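You operate a simulated robot arm through the tools that you are given. There is no shell and no other tool. Be economical: measure what you need, move in short steps, check, and stop when the job is done.

You run a simulated robot arm. Do the job below in one go: nothing can be reset, and whatever is moved stays where it is left.

## Task
Put the grease jar on the white spacer on the top of the trim bench.
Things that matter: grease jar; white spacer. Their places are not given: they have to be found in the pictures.

It is judged by the outcome, as a careful person would: the job done as asked, and still so three seconds after it is handed in. It fails if anything else is knocked over, pushed out of place, dropped, spilled or broken.

## Robot
A 7-joint arm with a two-finger parallel gripper, fixed in place. Base frame: the origin is at the foot of the arm, x ahead of it, y to its left, z up; the work surface is at about z = 0. Units: mm, rad, N and s.
With the tool pointing down near the work surface it reaches from about 220 to 580 mm from the base axis. Its first joint turns from -1.152 to 1.152 rad. Payload 2.5 kg.
The tool frame sits at the grasp point between the pads (the TCP): z along the fingers, y along the line on which they close. The tips reach 23 mm beyond it. The gripper opens to 94 mm. The fingers are 38 mm wide and 10 mm thick; the gripper's body (54 by 96 mm) begins 39 mm behind the TCP.
Orientation is that of the tool frame in the base frame, as a unit quaternion [x, y, z, w]. With the fingers straight down and closing along the base's y, the tool's x points along the base's -x, its y along +y and its z along -z.

## Interface
- The arm moves only by the tool drive_tool. Its argument "plan" is a list of rows, each a list of 3 entries, a list of its own where there are three numbers: the shift along the tool's x, y, z in mm, then the turn, a rotation vector about the tool's x, y, z in rad, then the opening, from 0 (shut) to 1 (fully open). In form: [[[dx, dy, dz], [rx, ry, rz], gripper], ...]. A call has 1 to 10 rows; each row shifts and turns the commanded pose from where the row before left it, along the tool's axes as they then stand. Each row takes 0.2 s and may step no farther than 50 mm and 0.15 rad from the row before; otherwise, or with a gripper value out of range, the whole call is refused. Where a pose cannot be reached the arm comes as near as it can. A force on the tool above 40 N (or 10 N above the force at the start of the call, whichever is more), or a blocked arm, ends the call early, and 0.2 s more pass. Each finger travels about 108 mm/s and halts on what it meets, pressing with about 23 N; the grip force reading is that of the motor and also rises with nothing between the fingers. The clock runs only during rows and for 0.2 s after the last one: add rows that do not move to give the fingers time. It gives the time, the measured TCP pose, the force on the tool (base axes), the opening and the grip force at its end, in the units of the frame above (readings bear some noise).
- Cameras (640 x 400 px; columns grow to the right, rows downward): "scene" is fixed at [123.8, -422.9, 525.7]; the picture's right is [0.72, -0.70, 0.00], its down [-0.51, -0.53, -0.68] and it looks along [0.47, 0.49, -0.74] (base axes); focal length 366 px, centre (320, 200). "wrist" rides on the gripper at [86, 16, -75] in the tool frame; the picture's right is [-0.18, 0.98, 0.00], its down [-0.58, -0.11, -0.81] and it looks along [-0.79, -0.15, 0.59] (tool axes); focal length 243 px, centre (320, 200).
- camera(camera): a new picture of that camera. It takes no simulated time.
- pixel_to_xyz(camera, pixels): for up to 12 pixels [column, row] of the newest picture of that camera ("zoom" is the newest enlarged one), the place [x, y, z] in the base frame of the surface seen there, good to about 2 mm. It takes no simulated time.
- enlarge(camera, box): a new picture of the part [left, top, right, bottom] of that camera's present view, enlarged. It takes no simulated time.
- hand_in(): hands the job in; it is judged then, once.

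Keep the steps short. Do not move on a guess: measure, check each grasp and each placing, and mend mistakes. In all there are 60 turns and 20 pictures (those below and enlarged ones count). Leave the gripper open and the arm clear of the work at the hand-in unless told otherwise, and finish with a single line.

The tools are called by a JSON object that holds its "method" and its "body". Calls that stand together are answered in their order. drive_tool: Moves the arm, as the interface text tells. Its arguments: {"type":"object","properties":{"plan":{"type":"array"}},"required":["plan"]} The other tools are called the same way: camera (camera) takes a picture; pixel_to_xyz (camera, pixels) gives the place of the surface under pixels of a picture; enlarge (camera, box) takes an enlarged picture of a part of a camera's view; hand_in () hands the job in.

At the start:

```text
time: 0.0
eef_pos: [281.8, -189.9, 261.0]
tcp_rot: [0.0, 1.0, -0.001, 0.0]
contact_force: [-0.1, 0.1, -0.2]
width: 94.2
grasp_force: 0.0
```

scene: 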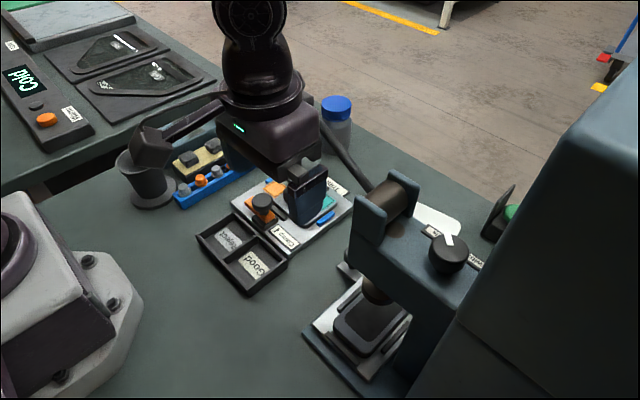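
wrist: 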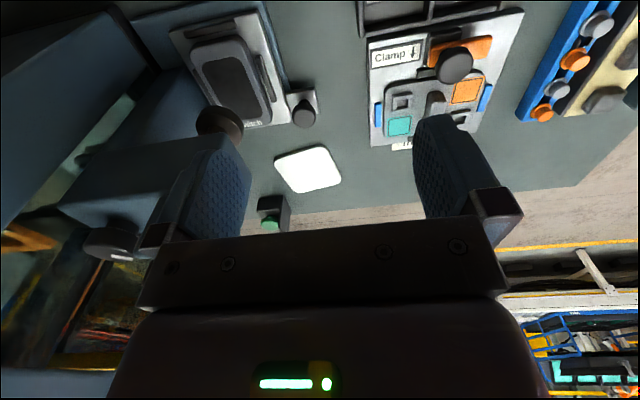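

The blue-lidded jar is near scene (337,115). A white pad shows at scene (437,222) and wrist (308,168). I'll measure both and enlarge the view.

{"method": "pixel_to_xyz", "body": {"camera": "scene", "pixels": [[337, 103], [325, 100], [349, 102], [337, 115], [338, 140], [435, 218], [420, 210], [458, 225], [440, 182], [350, 150]]}}

{"method": "pixel_to_xyz", "body": {"camera": "wrist", "pixels": [[308, 168], [277, 158], [327, 147], [340, 180], [291, 191], [270, 210], [304, 112], [330, 120], [380, 170], [230, 120]]}}

{"method": "enlarge", "body": {"camera": "scene", "box": [270, 80, 430, 180]}}

{"method": "enlarge", "body": {"camera": "scene", "box": [350, 160, 530, 280]}}

```text
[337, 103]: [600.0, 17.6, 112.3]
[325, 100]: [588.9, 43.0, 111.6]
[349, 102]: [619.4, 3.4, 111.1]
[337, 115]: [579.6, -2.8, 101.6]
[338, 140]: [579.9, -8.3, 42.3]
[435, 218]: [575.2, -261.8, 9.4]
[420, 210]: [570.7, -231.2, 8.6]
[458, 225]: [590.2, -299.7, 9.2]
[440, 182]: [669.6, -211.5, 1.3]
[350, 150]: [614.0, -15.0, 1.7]
```

```text
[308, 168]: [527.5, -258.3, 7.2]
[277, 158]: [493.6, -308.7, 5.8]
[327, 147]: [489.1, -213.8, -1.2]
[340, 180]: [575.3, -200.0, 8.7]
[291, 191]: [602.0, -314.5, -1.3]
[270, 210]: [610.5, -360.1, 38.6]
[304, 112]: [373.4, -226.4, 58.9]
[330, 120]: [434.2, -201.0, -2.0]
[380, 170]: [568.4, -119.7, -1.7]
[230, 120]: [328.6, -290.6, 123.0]
```

```text
4.00 times, centred on (350, 130) of scene
```

zoom: 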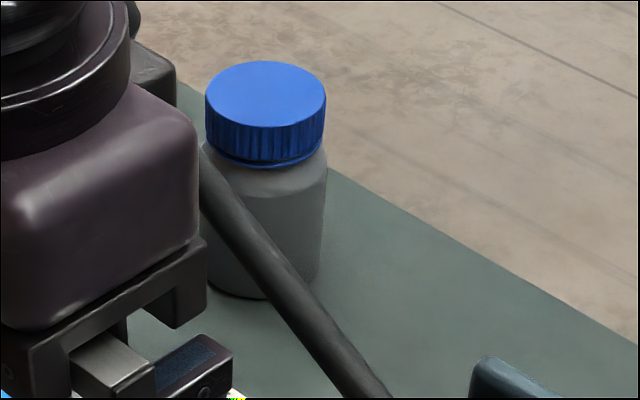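

```text
3.33 times, centred on (440, 220) of scene
```

zoom: 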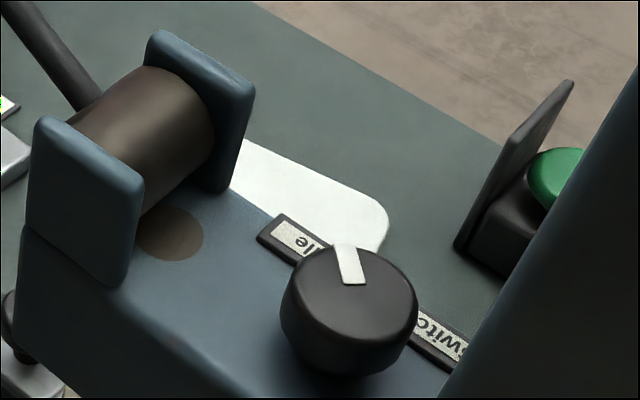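

The jar is about 61 mm wide, 111 tall, near (600,18). The spacer is behind the press. Next I'll measure the press, its lever and the other obstacles.

{"method": "pixel_to_xyz", "body": {"camera": "scene", "pixels": [[322, 127], [345, 157], [365, 183], [408, 180], [420, 188], [390, 178], [370, 205], [400, 240], [448, 245], [470, 262], [500, 195], [540, 210]]}}

{"method": "pixel_to_xyz", "body": {"camera": "wrist", "pixels": [[303, 158], [340, 170], [300, 189], [282, 170], [315, 152], [333, 160], [310, 187], [325, 186], [284, 158], [453, 65]]}}

{"method": "enlarge", "body": {"camera": "wrist", "box": [180, 60, 420, 210]}}

```text
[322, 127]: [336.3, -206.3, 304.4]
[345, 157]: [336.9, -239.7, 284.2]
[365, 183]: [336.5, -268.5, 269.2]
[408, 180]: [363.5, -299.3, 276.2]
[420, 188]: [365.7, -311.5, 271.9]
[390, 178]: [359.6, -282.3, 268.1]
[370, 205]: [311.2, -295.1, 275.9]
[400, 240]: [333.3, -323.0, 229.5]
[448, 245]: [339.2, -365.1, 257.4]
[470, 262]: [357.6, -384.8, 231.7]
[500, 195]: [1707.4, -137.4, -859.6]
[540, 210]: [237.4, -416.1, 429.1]
```

```text
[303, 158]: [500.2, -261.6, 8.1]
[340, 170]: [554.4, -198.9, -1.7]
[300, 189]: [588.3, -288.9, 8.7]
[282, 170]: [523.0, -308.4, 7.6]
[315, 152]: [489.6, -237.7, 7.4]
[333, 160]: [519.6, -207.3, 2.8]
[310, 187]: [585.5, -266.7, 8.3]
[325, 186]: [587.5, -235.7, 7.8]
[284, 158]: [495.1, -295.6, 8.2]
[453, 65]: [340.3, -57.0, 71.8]
```

```text
2.67 times, centred on (300, 135) of wrist
```

zoom: 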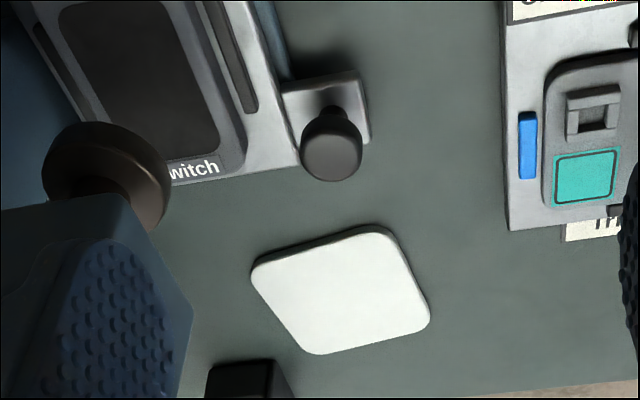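

The lever is very close ahead of the hand (x≈336, z≈270–304). I'll check where it ends, including the black cube and bar at scene (150,147), before moving.

{"method": "pixel_to_xyz", "body": {"camera": "scene", "pixels": [[150, 147], [190, 122], [215, 107], [140, 130], [160, 160], [262, 140], [310, 115], [300, 90], [350, 240], [260, 60]]}}

{"method": "enlarge", "body": {"camera": "scene", "box": [110, 60, 350, 210]}}

```text
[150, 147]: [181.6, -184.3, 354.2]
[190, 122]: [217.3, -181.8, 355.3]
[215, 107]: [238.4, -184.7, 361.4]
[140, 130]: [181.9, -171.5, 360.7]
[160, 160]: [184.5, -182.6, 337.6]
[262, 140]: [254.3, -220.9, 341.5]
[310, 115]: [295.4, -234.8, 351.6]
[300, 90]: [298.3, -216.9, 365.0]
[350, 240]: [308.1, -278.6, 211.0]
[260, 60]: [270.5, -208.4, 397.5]
```

```text
2.67 times, centred on (230, 135) of scene
```

zoom: 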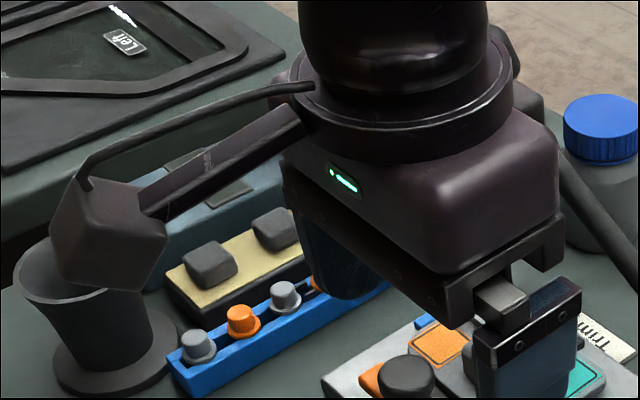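

The cube is the wrist camera. A dark block shows behind the hand at scene (314,95), possibly the lever's end, so I'll measure it.

{"method": "pixel_to_xyz", "body": {"camera": "scene", "pixels": [[314, 95], [312, 88], [318, 100], [302, 76], [298, 72], [316, 108], [320, 112]]}}

```text
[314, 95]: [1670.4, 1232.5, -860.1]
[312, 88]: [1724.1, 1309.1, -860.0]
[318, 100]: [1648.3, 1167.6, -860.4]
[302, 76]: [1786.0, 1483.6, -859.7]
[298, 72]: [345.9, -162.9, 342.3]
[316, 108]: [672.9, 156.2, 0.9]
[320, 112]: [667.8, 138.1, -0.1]
```

The lever runs from the press roller up to about (346,-163,342), just ahead of the hand. I'll back off 40 mm in -x, then shift +y away from it, and look.

{"method": "drive_tool", "body": {"plan": [[[20, 0, 0], [0, 0, 0], 1], [[20, 0, 0], [0, 0, 0], 1], [[0, 35, 0], [0, 0, 0], 1], [[0, 35, 0], [0, 0, 0], 1], [[0, 35, 0], [0, 0, 0], 1], [[0, 35, 0], [0, 0, 0], 1], [[0, 35, 0], [0, 0, 0], 1], [[0, 30, 0], [0, 0, 0], 1], [[0, 0, 0], [0, 0, 0], 1]]}}

{"method": "camera", "body": {"camera": "scene"}}

{"method": "camera", "body": {"camera": "wrist"}}

```text
time: 2.0
eef_pos: [243.5, 17.1, 264.0]
tcp_rot: [0.0, 1.0, 0.0, -0.001]
contact_force: [0.5, -0.3, -0.1]
width: 94.1
grasp_force: 0.0
```

```text
13 pictures are left
```

scene: 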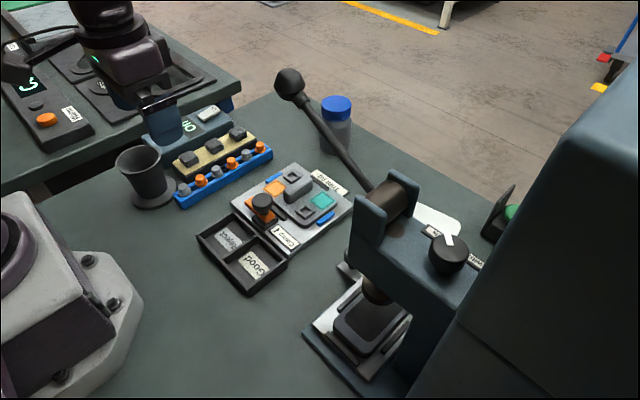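

```text
12 pictures are left
```

wrist: 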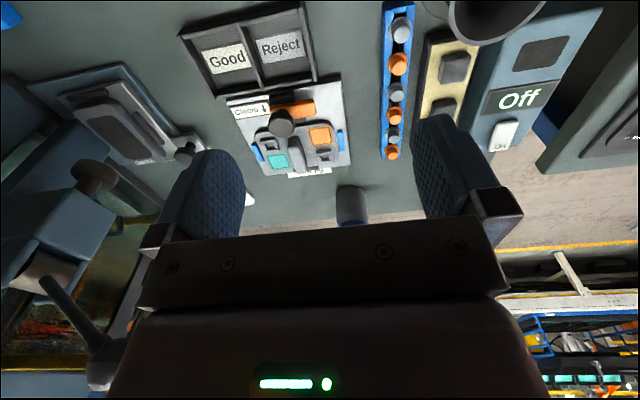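

Lever knob now visible at scene (290,83). I'll measure it along with the jar's lid, body and surroundings.

{"method": "pixel_to_xyz", "body": {"camera": "scene", "pixels": [[290, 83], [278, 75], [300, 78], [337, 103], [322, 104], [351, 104], [337, 97], [337, 111], [320, 145], [262, 205], [236, 132], [272, 152]]}}

{"method": "pixel_to_xyz", "body": {"camera": "wrist", "pixels": [[350, 190], [350, 205], [337, 205], [366, 205], [338, 190], [365, 190], [350, 222], [282, 122], [300, 175], [100, 345]]}}

{"method": "enlarge", "body": {"camera": "scene", "box": [260, 60, 420, 160]}}

```text
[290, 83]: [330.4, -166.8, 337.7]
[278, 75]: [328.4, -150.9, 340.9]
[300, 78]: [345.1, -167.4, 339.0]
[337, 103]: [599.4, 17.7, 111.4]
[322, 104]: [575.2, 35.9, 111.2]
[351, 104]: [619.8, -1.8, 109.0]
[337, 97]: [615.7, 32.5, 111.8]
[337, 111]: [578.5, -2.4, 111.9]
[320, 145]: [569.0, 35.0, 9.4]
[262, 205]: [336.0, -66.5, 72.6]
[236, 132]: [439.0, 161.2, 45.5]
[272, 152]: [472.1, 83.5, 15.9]
```

```text
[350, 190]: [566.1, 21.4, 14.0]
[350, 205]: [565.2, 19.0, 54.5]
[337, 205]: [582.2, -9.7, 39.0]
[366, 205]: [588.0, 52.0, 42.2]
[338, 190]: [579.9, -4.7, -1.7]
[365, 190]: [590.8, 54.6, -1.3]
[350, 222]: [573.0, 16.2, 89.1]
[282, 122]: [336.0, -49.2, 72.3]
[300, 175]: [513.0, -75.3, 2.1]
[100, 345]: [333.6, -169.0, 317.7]
```

```text
4.00 times, centred on (340, 110) of scene
```

zoom: 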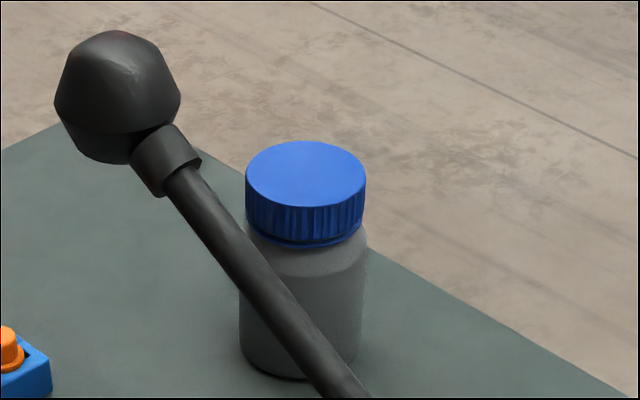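

Jar axis ≈ (597,19), body about 65 wide, lid top at z 111. Spacer centre ≈ (541,-259), top at z 8. The lever knob at (333,-163,340) sits on the direct radial path to the spacer, so I'll use a gripper tilted about 50°. That lets me bring the arm in from the +y side when placing. First I'll go forward 180 mm, then tilt.

{"method": "drive_tool", "body": {"plan": [[[-45, 0, 0], [0, 0, 0], 1], [[-45, 0, 0], [0, 0, 0], 1], [[-45, 0, 0], [0, 0, 0], 1], [[-45, 0, 0], [0, -0.1455, 0], 1], [[0, 0, 0], [0, -0.1455, 0], 1], [[0, 0, 0], [0, -0.1455, 0], 1], [[0, 0, 0], [0, -0.1455, 0], 1], [[0, 0, 0], [0, -0.1455, 0], 1], [[0, 0, 0], [0, -0.1455, 0], 1], [[0, 0, 0], [0, 0, 0], 1]]}}

```text
time: 4.2
eef_pos: [422.3, 15.7, 261.2]
tcp_rot: [0.0, 0.906, 0.0, 0.423]
contact_force: [-0.4, 0.8, 0.5]
width: 94.0
grasp_force: 0.1
```

The tilt is right at 50°. Next is the pre-grasp point, about 100 mm short of the jar along the tool axis, and a look.

{"method": "drive_tool", "body": {"plan": [[[7, 1, 46], [0, 0, 0], 1], [[7, 1, 46], [0, 0, 0], 1], [[6, 2, 47], [0, 0, 0], 1], [[0, 0, 0], [0, 0, 0], 1]]}}

{"method": "camera", "body": {"camera": "wrist"}}

```text
time: 5.2
eef_pos: [516.2, 19.1, 156.3]
tcp_rot: [0.0, 0.906, 0.0, 0.424]
contact_force: [0.1, 0.1, 0.3]
width: 94.1
grasp_force: 0.1
```

```text
10 pictures are left
```

wrist: 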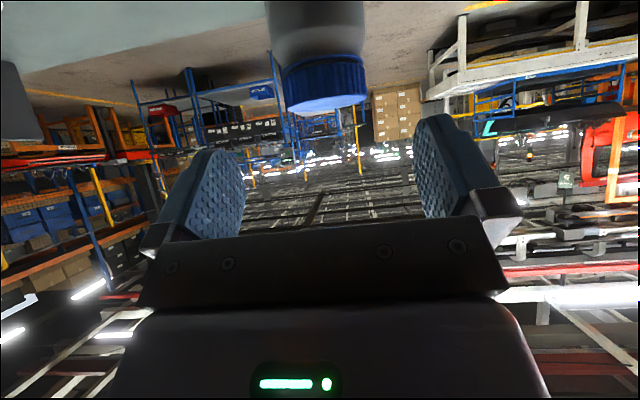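

The jar is between the fingers in the view, body edges at columns 267–365. I'll measure its sides.

{"method": "pixel_to_xyz", "body": {"camera": "wrist", "pixels": [[270, 20], [362, 20], [316, 20], [286, 80], [363, 80], [325, 75], [325, 58], [316, 45], [325, 95], [325, 105]]}}

```text
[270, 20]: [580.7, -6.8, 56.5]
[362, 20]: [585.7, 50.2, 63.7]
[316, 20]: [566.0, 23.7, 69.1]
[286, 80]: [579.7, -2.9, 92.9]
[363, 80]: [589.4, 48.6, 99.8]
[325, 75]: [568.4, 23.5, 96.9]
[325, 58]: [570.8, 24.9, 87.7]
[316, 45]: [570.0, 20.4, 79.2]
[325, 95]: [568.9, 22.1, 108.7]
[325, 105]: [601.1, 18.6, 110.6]
```

Jar centre ≈ (598,21), radius ≈ 32. I'll advance 102 mm along the tool axis, 2 mm in y, with the fingers open.

{"method": "drive_tool", "body": {"plan": [[[0, 1, 26], [0, 0, 0], 1], [[0, 1, 26], [0, 0, 0], 1], [[0, 0, 26], [0, 0, 0], 1], [[0, 0, 24], [0, 0, 0], 1], [[0, 0, 0], [0, 0, 0], 1]]}}

{"method": "camera", "body": {"camera": "scene"}}

```text
time: 6.4
eef_pos: [594.2, 21.0, 90.3]
tcp_rot: [0.0, 0.906, 0.0, 0.422]
contact_force: [0.6, -0.3, -0.6]
width: 94.1
grasp_force: 0.1
```

```text
9 pictures are left
```

scene: 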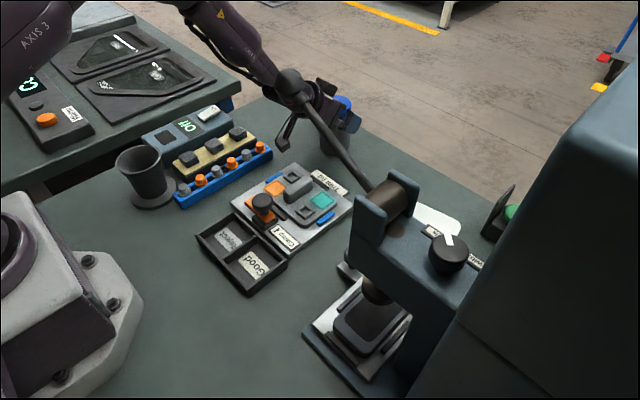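

The fingers straddle the jar with no contact force. Closing now.

{"method": "drive_tool", "body": {"plan": [[[0, 0, 0], [0, 0, 0], 0.8], [[0, 0, 0], [0, 0, 0], 0.68], [[0, 0, 0], [0, 0, 0], 0.5], [[0, 0, 0], [0, 0, 0], 0.4], [[0, 0, 0], [0, 0, 0], 0.4]]}}

{"method": "pixel_to_xyz", "body": {"camera": "scene", "pixels": [[190, 12], [225, 40], [240, 60], [265, 55], [215, 15], [30, 40], [75, 20], [20, 10], [262, 85], [285, 145]]}}

```text
time: 7.6
eef_pos: [593.3, 21.4, 89.4]
tcp_rot: [0.0, 0.907, 0.0, 0.422]
contact_force: [-0.2, -0.9, 0.8]
width: 66.1
grasp_force: 22.6
```

```text
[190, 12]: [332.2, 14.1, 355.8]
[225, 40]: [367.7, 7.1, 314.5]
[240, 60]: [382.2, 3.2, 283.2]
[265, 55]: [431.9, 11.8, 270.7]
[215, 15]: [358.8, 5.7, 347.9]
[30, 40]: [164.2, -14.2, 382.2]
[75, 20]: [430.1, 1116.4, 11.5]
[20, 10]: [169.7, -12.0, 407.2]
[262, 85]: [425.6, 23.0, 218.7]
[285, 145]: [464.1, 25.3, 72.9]
```

Gripped at 66 mm wide, 22.6 N. Lifting 60 mm straight up, then checking.

{"method": "drive_tool", "body": {"plan": [[[-11.5, 0, -9.7], [0, 0, 0], 0.4], [[-11.5, 0, -9.7], [0, 0, 0], 0.4], [[-11.5, 0, -9.6], [0, 0, 0], 0.4], [[-11.5, 0, -9.6], [0, 0, 0], 0.4], [[0, 0, 0], [0, 0, 0], 0.4]]}}

{"method": "enlarge", "body": {"camera": "scene", "box": [250, 50, 410, 150]}}

```text
time: 8.8
eef_pos: [594.5, 22.2, 149.6]
tcp_rot: [0.0, 0.906, 0.0, 0.423]
contact_force: [0.0, 0.5, -2.8]
width: 66.1
grasp_force: 23.0
```

```text
4.00 times, centred on (330, 100) of scene
```

zoom: 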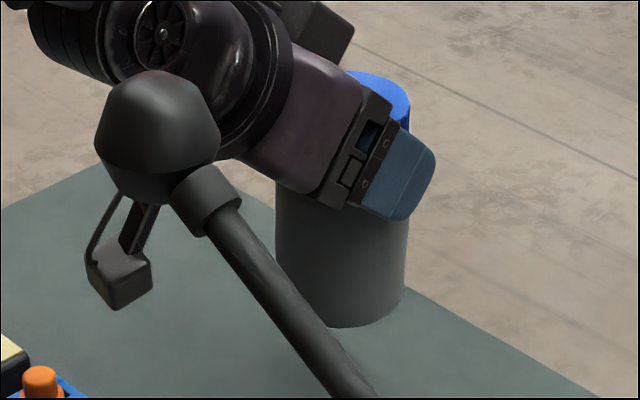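

The jar is lifted and upright, with about 2.8 N weight. Next I'll carry it toward the spacer while yawing the tool clockwise, so the hand ends up on the +y side. First half now.

{"method": "drive_tool", "body": {"plan": [[[3.1, -25.2, -3.7], [0.1094, 0, 0.0918], 0.4], [[0.8, -25.6, -0.9], [0.1094, 0, 0.0918], 0.4], [[-1.6, -25.55, 1.9], [0.1094, 0, 0.0918], 0.4], [[-3.9, -24.9, 4.6], [0.1094, 0, 0.0918], 0.4], [[-6.1, -23.8, 7.3], [0.1094, 0, 0.0918], 0.4], [[0, 0, 0], [0, 0, 0], 0.4]]}}

{"method": "camera", "body": {"camera": "scene"}}

```text
time: 10.2
eef_pos: [569.4, -104.4, 151.3]
tcp_rot: [0.317, 0.849, -0.147, 0.397]
contact_force: [0.4, -0.5, -4.0]
width: 65.8
grasp_force: 22.9
```

```text
7 pictures are left
```

scene: 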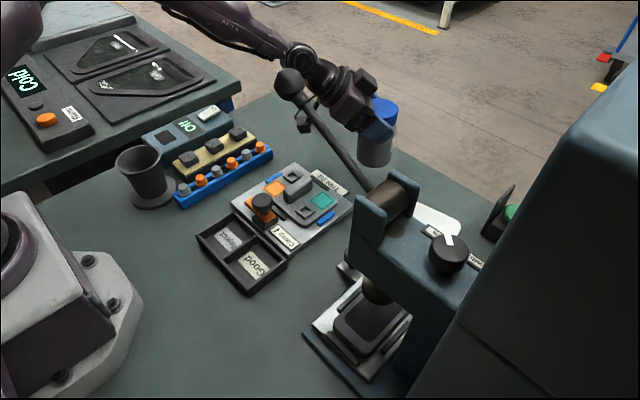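

The jar is upright and the arm is clear of the knob. Continuing with four more rows, then measuring the arm's clearance to the lever.

{"method": "drive_tool", "body": {"plan": [[[-8.2, -22.2, 9.8], [0.1094, 0, 0.0918], 0.4], [[-10.2, -20.2, 12.2], [0.1094, 0, 0.0918], 0.4], [[-11.9, -17.7, 14.2], [0.1094, 0, 0.0918], 0.4], [[-13.4, -14.9, 16], [0.1094, 0, 0.0918], 0.4], [[0, 0, 0], [0, 0, 0], 0.4]]}}

{"method": "camera", "body": {"camera": "scene"}}

{"method": "pixel_to_xyz", "body": {"camera": "scene", "pixels": [[240, 40], [270, 50], [310, 65], [330, 90], [345, 110], [400, 130], [385, 150], [300, 55], [290, 85]]}}

```text
time: 11.4
eef_pos: [549.9, -204.2, 150.6]
tcp_rot: [0.544, 0.725, -0.253, 0.338]
contact_force: [-0.2, 0.4, -3.9]
width: 65.8
grasp_force: 23.3
```

```text
6 pictures are left
```

scene: 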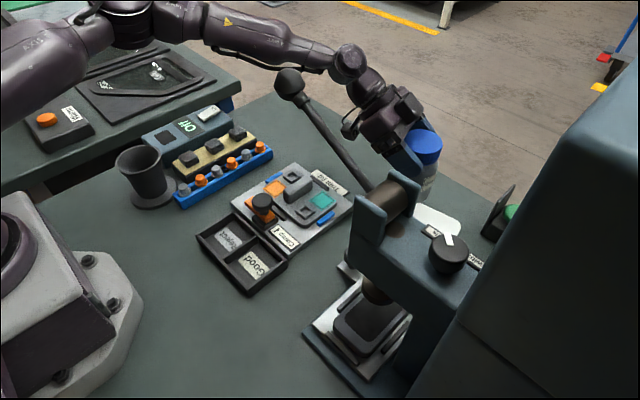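

```text
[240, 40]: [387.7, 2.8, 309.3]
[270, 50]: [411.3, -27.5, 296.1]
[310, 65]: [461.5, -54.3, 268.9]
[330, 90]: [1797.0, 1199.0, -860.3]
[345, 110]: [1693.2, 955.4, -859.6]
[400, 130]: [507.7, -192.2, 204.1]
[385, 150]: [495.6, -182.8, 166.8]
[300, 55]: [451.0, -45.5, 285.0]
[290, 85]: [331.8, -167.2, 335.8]
```

Plenty of clearance to the lever, since the forearm passes at (411,-27). The current yaw is fine. I'll move level to above the spacer, TCP about (540,-255), then check jar and spacer positions.

{"method": "drive_tool", "body": {"plan": [[[-9.9, -7.9, 11.7], [0, 0, 0], 0.4], [[-9.9, -7.9, 11.7], [0, 0, 0], 0.4], [[-9.8, -8, 11.8], [0, 0, 0], 0.4], [[0, 0, 0], [0, 0, 0], 0.4]]}}

{"method": "enlarge", "body": {"camera": "scene", "box": [350, 90, 510, 250]}}

{"method": "camera", "body": {"camera": "wrist"}}

```text
time: 12.4
eef_pos: [540.6, -255.6, 149.5]
tcp_rot: [0.542, 0.726, -0.253, 0.339]
contact_force: [0.9, 0.0, -3.1]
width: 65.7
grasp_force: 23.7
```

```text
2.50 times, centred on (430, 170) of scene
```

zoom: 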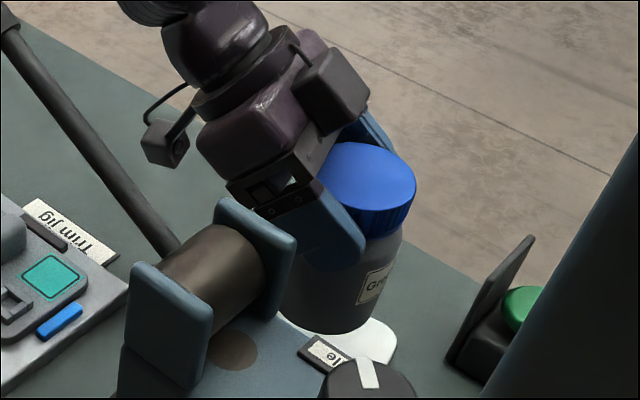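

```text
4 pictures are left
```

wrist: 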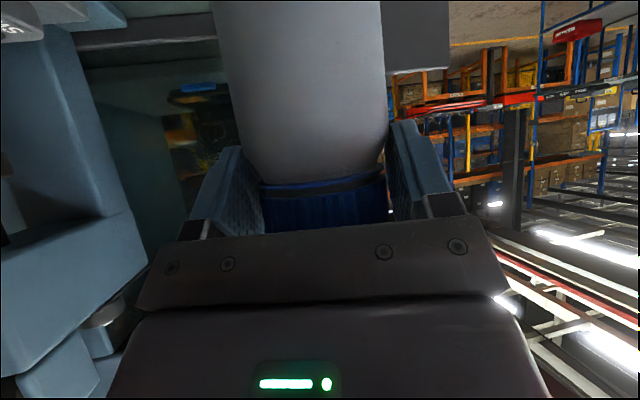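

The jar is over the spacer. I'll measure the lid, body and visible spacer edges.

{"method": "pixel_to_xyz", "body": {"camera": "zoom", "pixels": [[365, 150], [370, 172], [412, 175], [375, 205], [370, 235], [340, 320], [398, 250], [380, 362], [395, 335], [385, 345], [385, 322]]}}

{"method": "pixel_to_xyz", "body": {"camera": "wrist", "pixels": [[300, 20], [225, 20], [375, 20], [300, 100], [310, 170]]}}

```text
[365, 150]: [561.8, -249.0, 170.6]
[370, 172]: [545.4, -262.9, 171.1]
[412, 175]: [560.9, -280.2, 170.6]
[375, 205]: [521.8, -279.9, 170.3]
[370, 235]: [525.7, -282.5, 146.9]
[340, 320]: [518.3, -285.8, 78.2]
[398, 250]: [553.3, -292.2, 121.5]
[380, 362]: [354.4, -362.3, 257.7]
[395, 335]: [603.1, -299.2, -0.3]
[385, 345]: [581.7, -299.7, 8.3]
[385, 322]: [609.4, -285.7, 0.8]
```

```text
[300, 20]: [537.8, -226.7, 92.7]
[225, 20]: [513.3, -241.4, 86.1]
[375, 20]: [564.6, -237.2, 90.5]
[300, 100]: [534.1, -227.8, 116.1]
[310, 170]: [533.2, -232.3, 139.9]
```

Jar axis ≈ (542,-260), upright, bottom at z≈59. Spacer centre ≈ (537,-259), top ≈ 8. I'll nudge 4 mm in -x and lower 45 mm.

{"method": "drive_tool", "body": {"plan": [[[0.7, -3.8, -0.9], [0, 0, 0], 0.4], [[8.6, 0, 7.2], [0, 0, 0], 0.4], [[8.6, 0, 7.2], [0, 0, 0], 0.4], [[8.6, 0, 7.2], [0, 0, 0], 0.4], [[8.7, 0, 7.3], [0, 0, 0], 0.4], [[0, 0, 0], [0, 0, 0], 0.4]]}}

```text
time: 13.8
eef_pos: [535.3, -255.9, 106.3]
tcp_rot: [0.543, 0.725, -0.253, 0.339]
contact_force: [-0.8, -0.2, -2.9]
width: 65.8
grasp_force: 22.7
```

No contact yet. Lowering in 2 mm steps.

{"method": "drive_tool", "body": {"plan": [[[1.53, 0, 1.29], [0, 0, 0], 0.4], [[1.53, 0, 1.29], [0, 0, 0], 0.4], [[1.53, 0, 1.29], [0, 0, 0], 0.4], [[0, 0, 0], [0, 0, 0], 0.4]]}}

```text
time: 14.8
eef_pos: [536.7, -254.5, 100.1]
tcp_rot: [0.544, 0.725, -0.253, 0.338]
contact_force: [0.3, -0.4, -3.5]
width: 65.9
grasp_force: 23.0
```

Still only the jar's weight is reading. Continuing in 1 mm steps.

{"method": "drive_tool", "body": {"plan": [[[0.77, 0, 0.64], [0, 0, 0], 0.4], [[0.77, 0, 0.64], [0, 0, 0], 0.4], [[0, 0, 0], [0, 0, 0], 0.4]]}}

```text
time: 15.6
eef_pos: [536.9, -255.3, 99.7]
tcp_rot: [0.543, 0.725, -0.254, 0.34]
contact_force: [-1.8, 1.5, 8.9]
width: 65.8
grasp_force: 22.4
```

Contact: the force went up to +8.9 N, so the jar is seated. I'll ease up 1 mm and look before releasing.

{"method": "drive_tool", "body": {"plan": [[[-0.7, 0, -0.6], [0, 0, 0], 0.4], [[0, 0, 0], [0, 0, 0], 0.4]]}}

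{"method": "enlarge", "body": {"camera": "scene", "box": [350, 110, 510, 250]}}

```text
time: 16.2
eef_pos: [536.5, -255.5, 99.5]
tcp_rot: [0.543, 0.725, -0.254, 0.339]
contact_force: [-0.3, 0.8, 9.4]
width: 66.0
grasp_force: 23.1
```

```text
2.86 times, centred on (430, 180) of scene
```

zoom: 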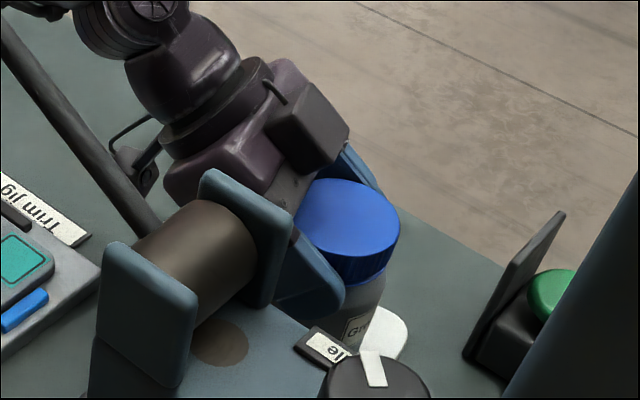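

{"method": "pixel_to_xyz", "body": {"camera": "zoom", "pixels": [[345, 215], [345, 185], [395, 215], [350, 250], [315, 225], [368, 330], [405, 330]]}}

```text
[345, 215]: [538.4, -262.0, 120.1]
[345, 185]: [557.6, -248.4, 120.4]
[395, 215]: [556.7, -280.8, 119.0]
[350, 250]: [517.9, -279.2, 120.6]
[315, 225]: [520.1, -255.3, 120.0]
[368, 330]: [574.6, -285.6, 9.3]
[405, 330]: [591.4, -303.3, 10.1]
```

The lid is level at z≈120, which is jar height plus spacer, and centred at (538,-261). Seated properly, so I'll open gently.

{"method": "drive_tool", "body": {"plan": [[[0, 0, 0], [0, 0, 0], 0.68], [[0, 0, 0], [0, 0, 0], 0.72], [[0, 0, 0], [0, 0, 0], 0.8], [[0, 0, 0], [0, 0, 0], 0.9], [[0, 0, 0], [0, 0, 0], 1], [[0, 0, 0], [0, 0, 0], 1]]}}

```text
time: 17.6
eef_pos: [536.2, -255.6, 98.9]
tcp_rot: [0.544, 0.725, -0.253, 0.338]
contact_force: [-0.5, -0.4, -0.9]
width: 94.0
grasp_force: 0.1
```

Released with no residual force. Backing straight out along the tool axis.

{"method": "drive_tool", "body": {"plan": [[[0, 0, -10], [0, 0, 0], 1], [[0, 0, -20], [0, 0, 0], 1], [[0, 0, -25], [0, 0, 0], 1], [[0, 0, -30], [0, 0, 0], 1], [[0, 0, -35], [0, 0, 0], 1], [[0, 0, -30], [0, 0, 0], 1], [[0, 0, 0], [0, 0, 0], 1]]}}

{"method": "camera", "body": {"camera": "scene"}}

{"method": "pixel_to_xyz", "body": {"camera": "scene", "pixels": [[435, 185], [425, 184], [448, 184], [290, 83], [437, 200]]}}

```text
time: 19.2
eef_pos: [504.6, -144.1, 197.0]
tcp_rot: [0.543, 0.726, -0.253, 0.339]
contact_force: [0.3, -0.1, -0.1]
width: 93.8
grasp_force: 0.1
```

```text
2 pictures are left
```

scene: 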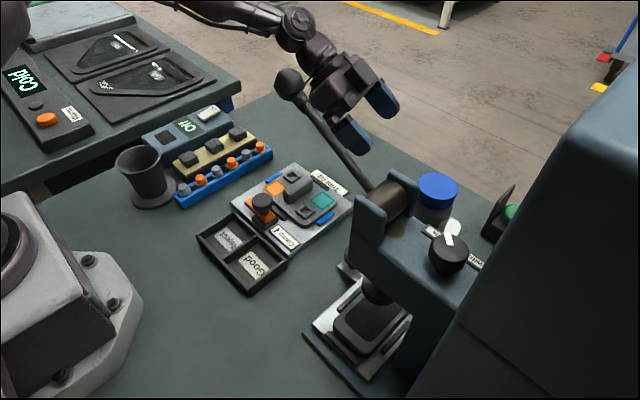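

```text
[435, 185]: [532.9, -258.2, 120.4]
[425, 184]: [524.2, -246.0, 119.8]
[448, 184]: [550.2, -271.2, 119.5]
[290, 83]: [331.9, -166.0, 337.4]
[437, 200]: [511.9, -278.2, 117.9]
```

The jar stands upright on the spacer, the lever and everything else are where they were, and the arm is clear with the gripper open. Handing in.

{"method": "hand_in", "body": {}}

```text
The job is handed in.
```

The grease jar is standing upright on the white spacer on the trim bench, nothing else was moved, and the arm is clear with the gripper open.
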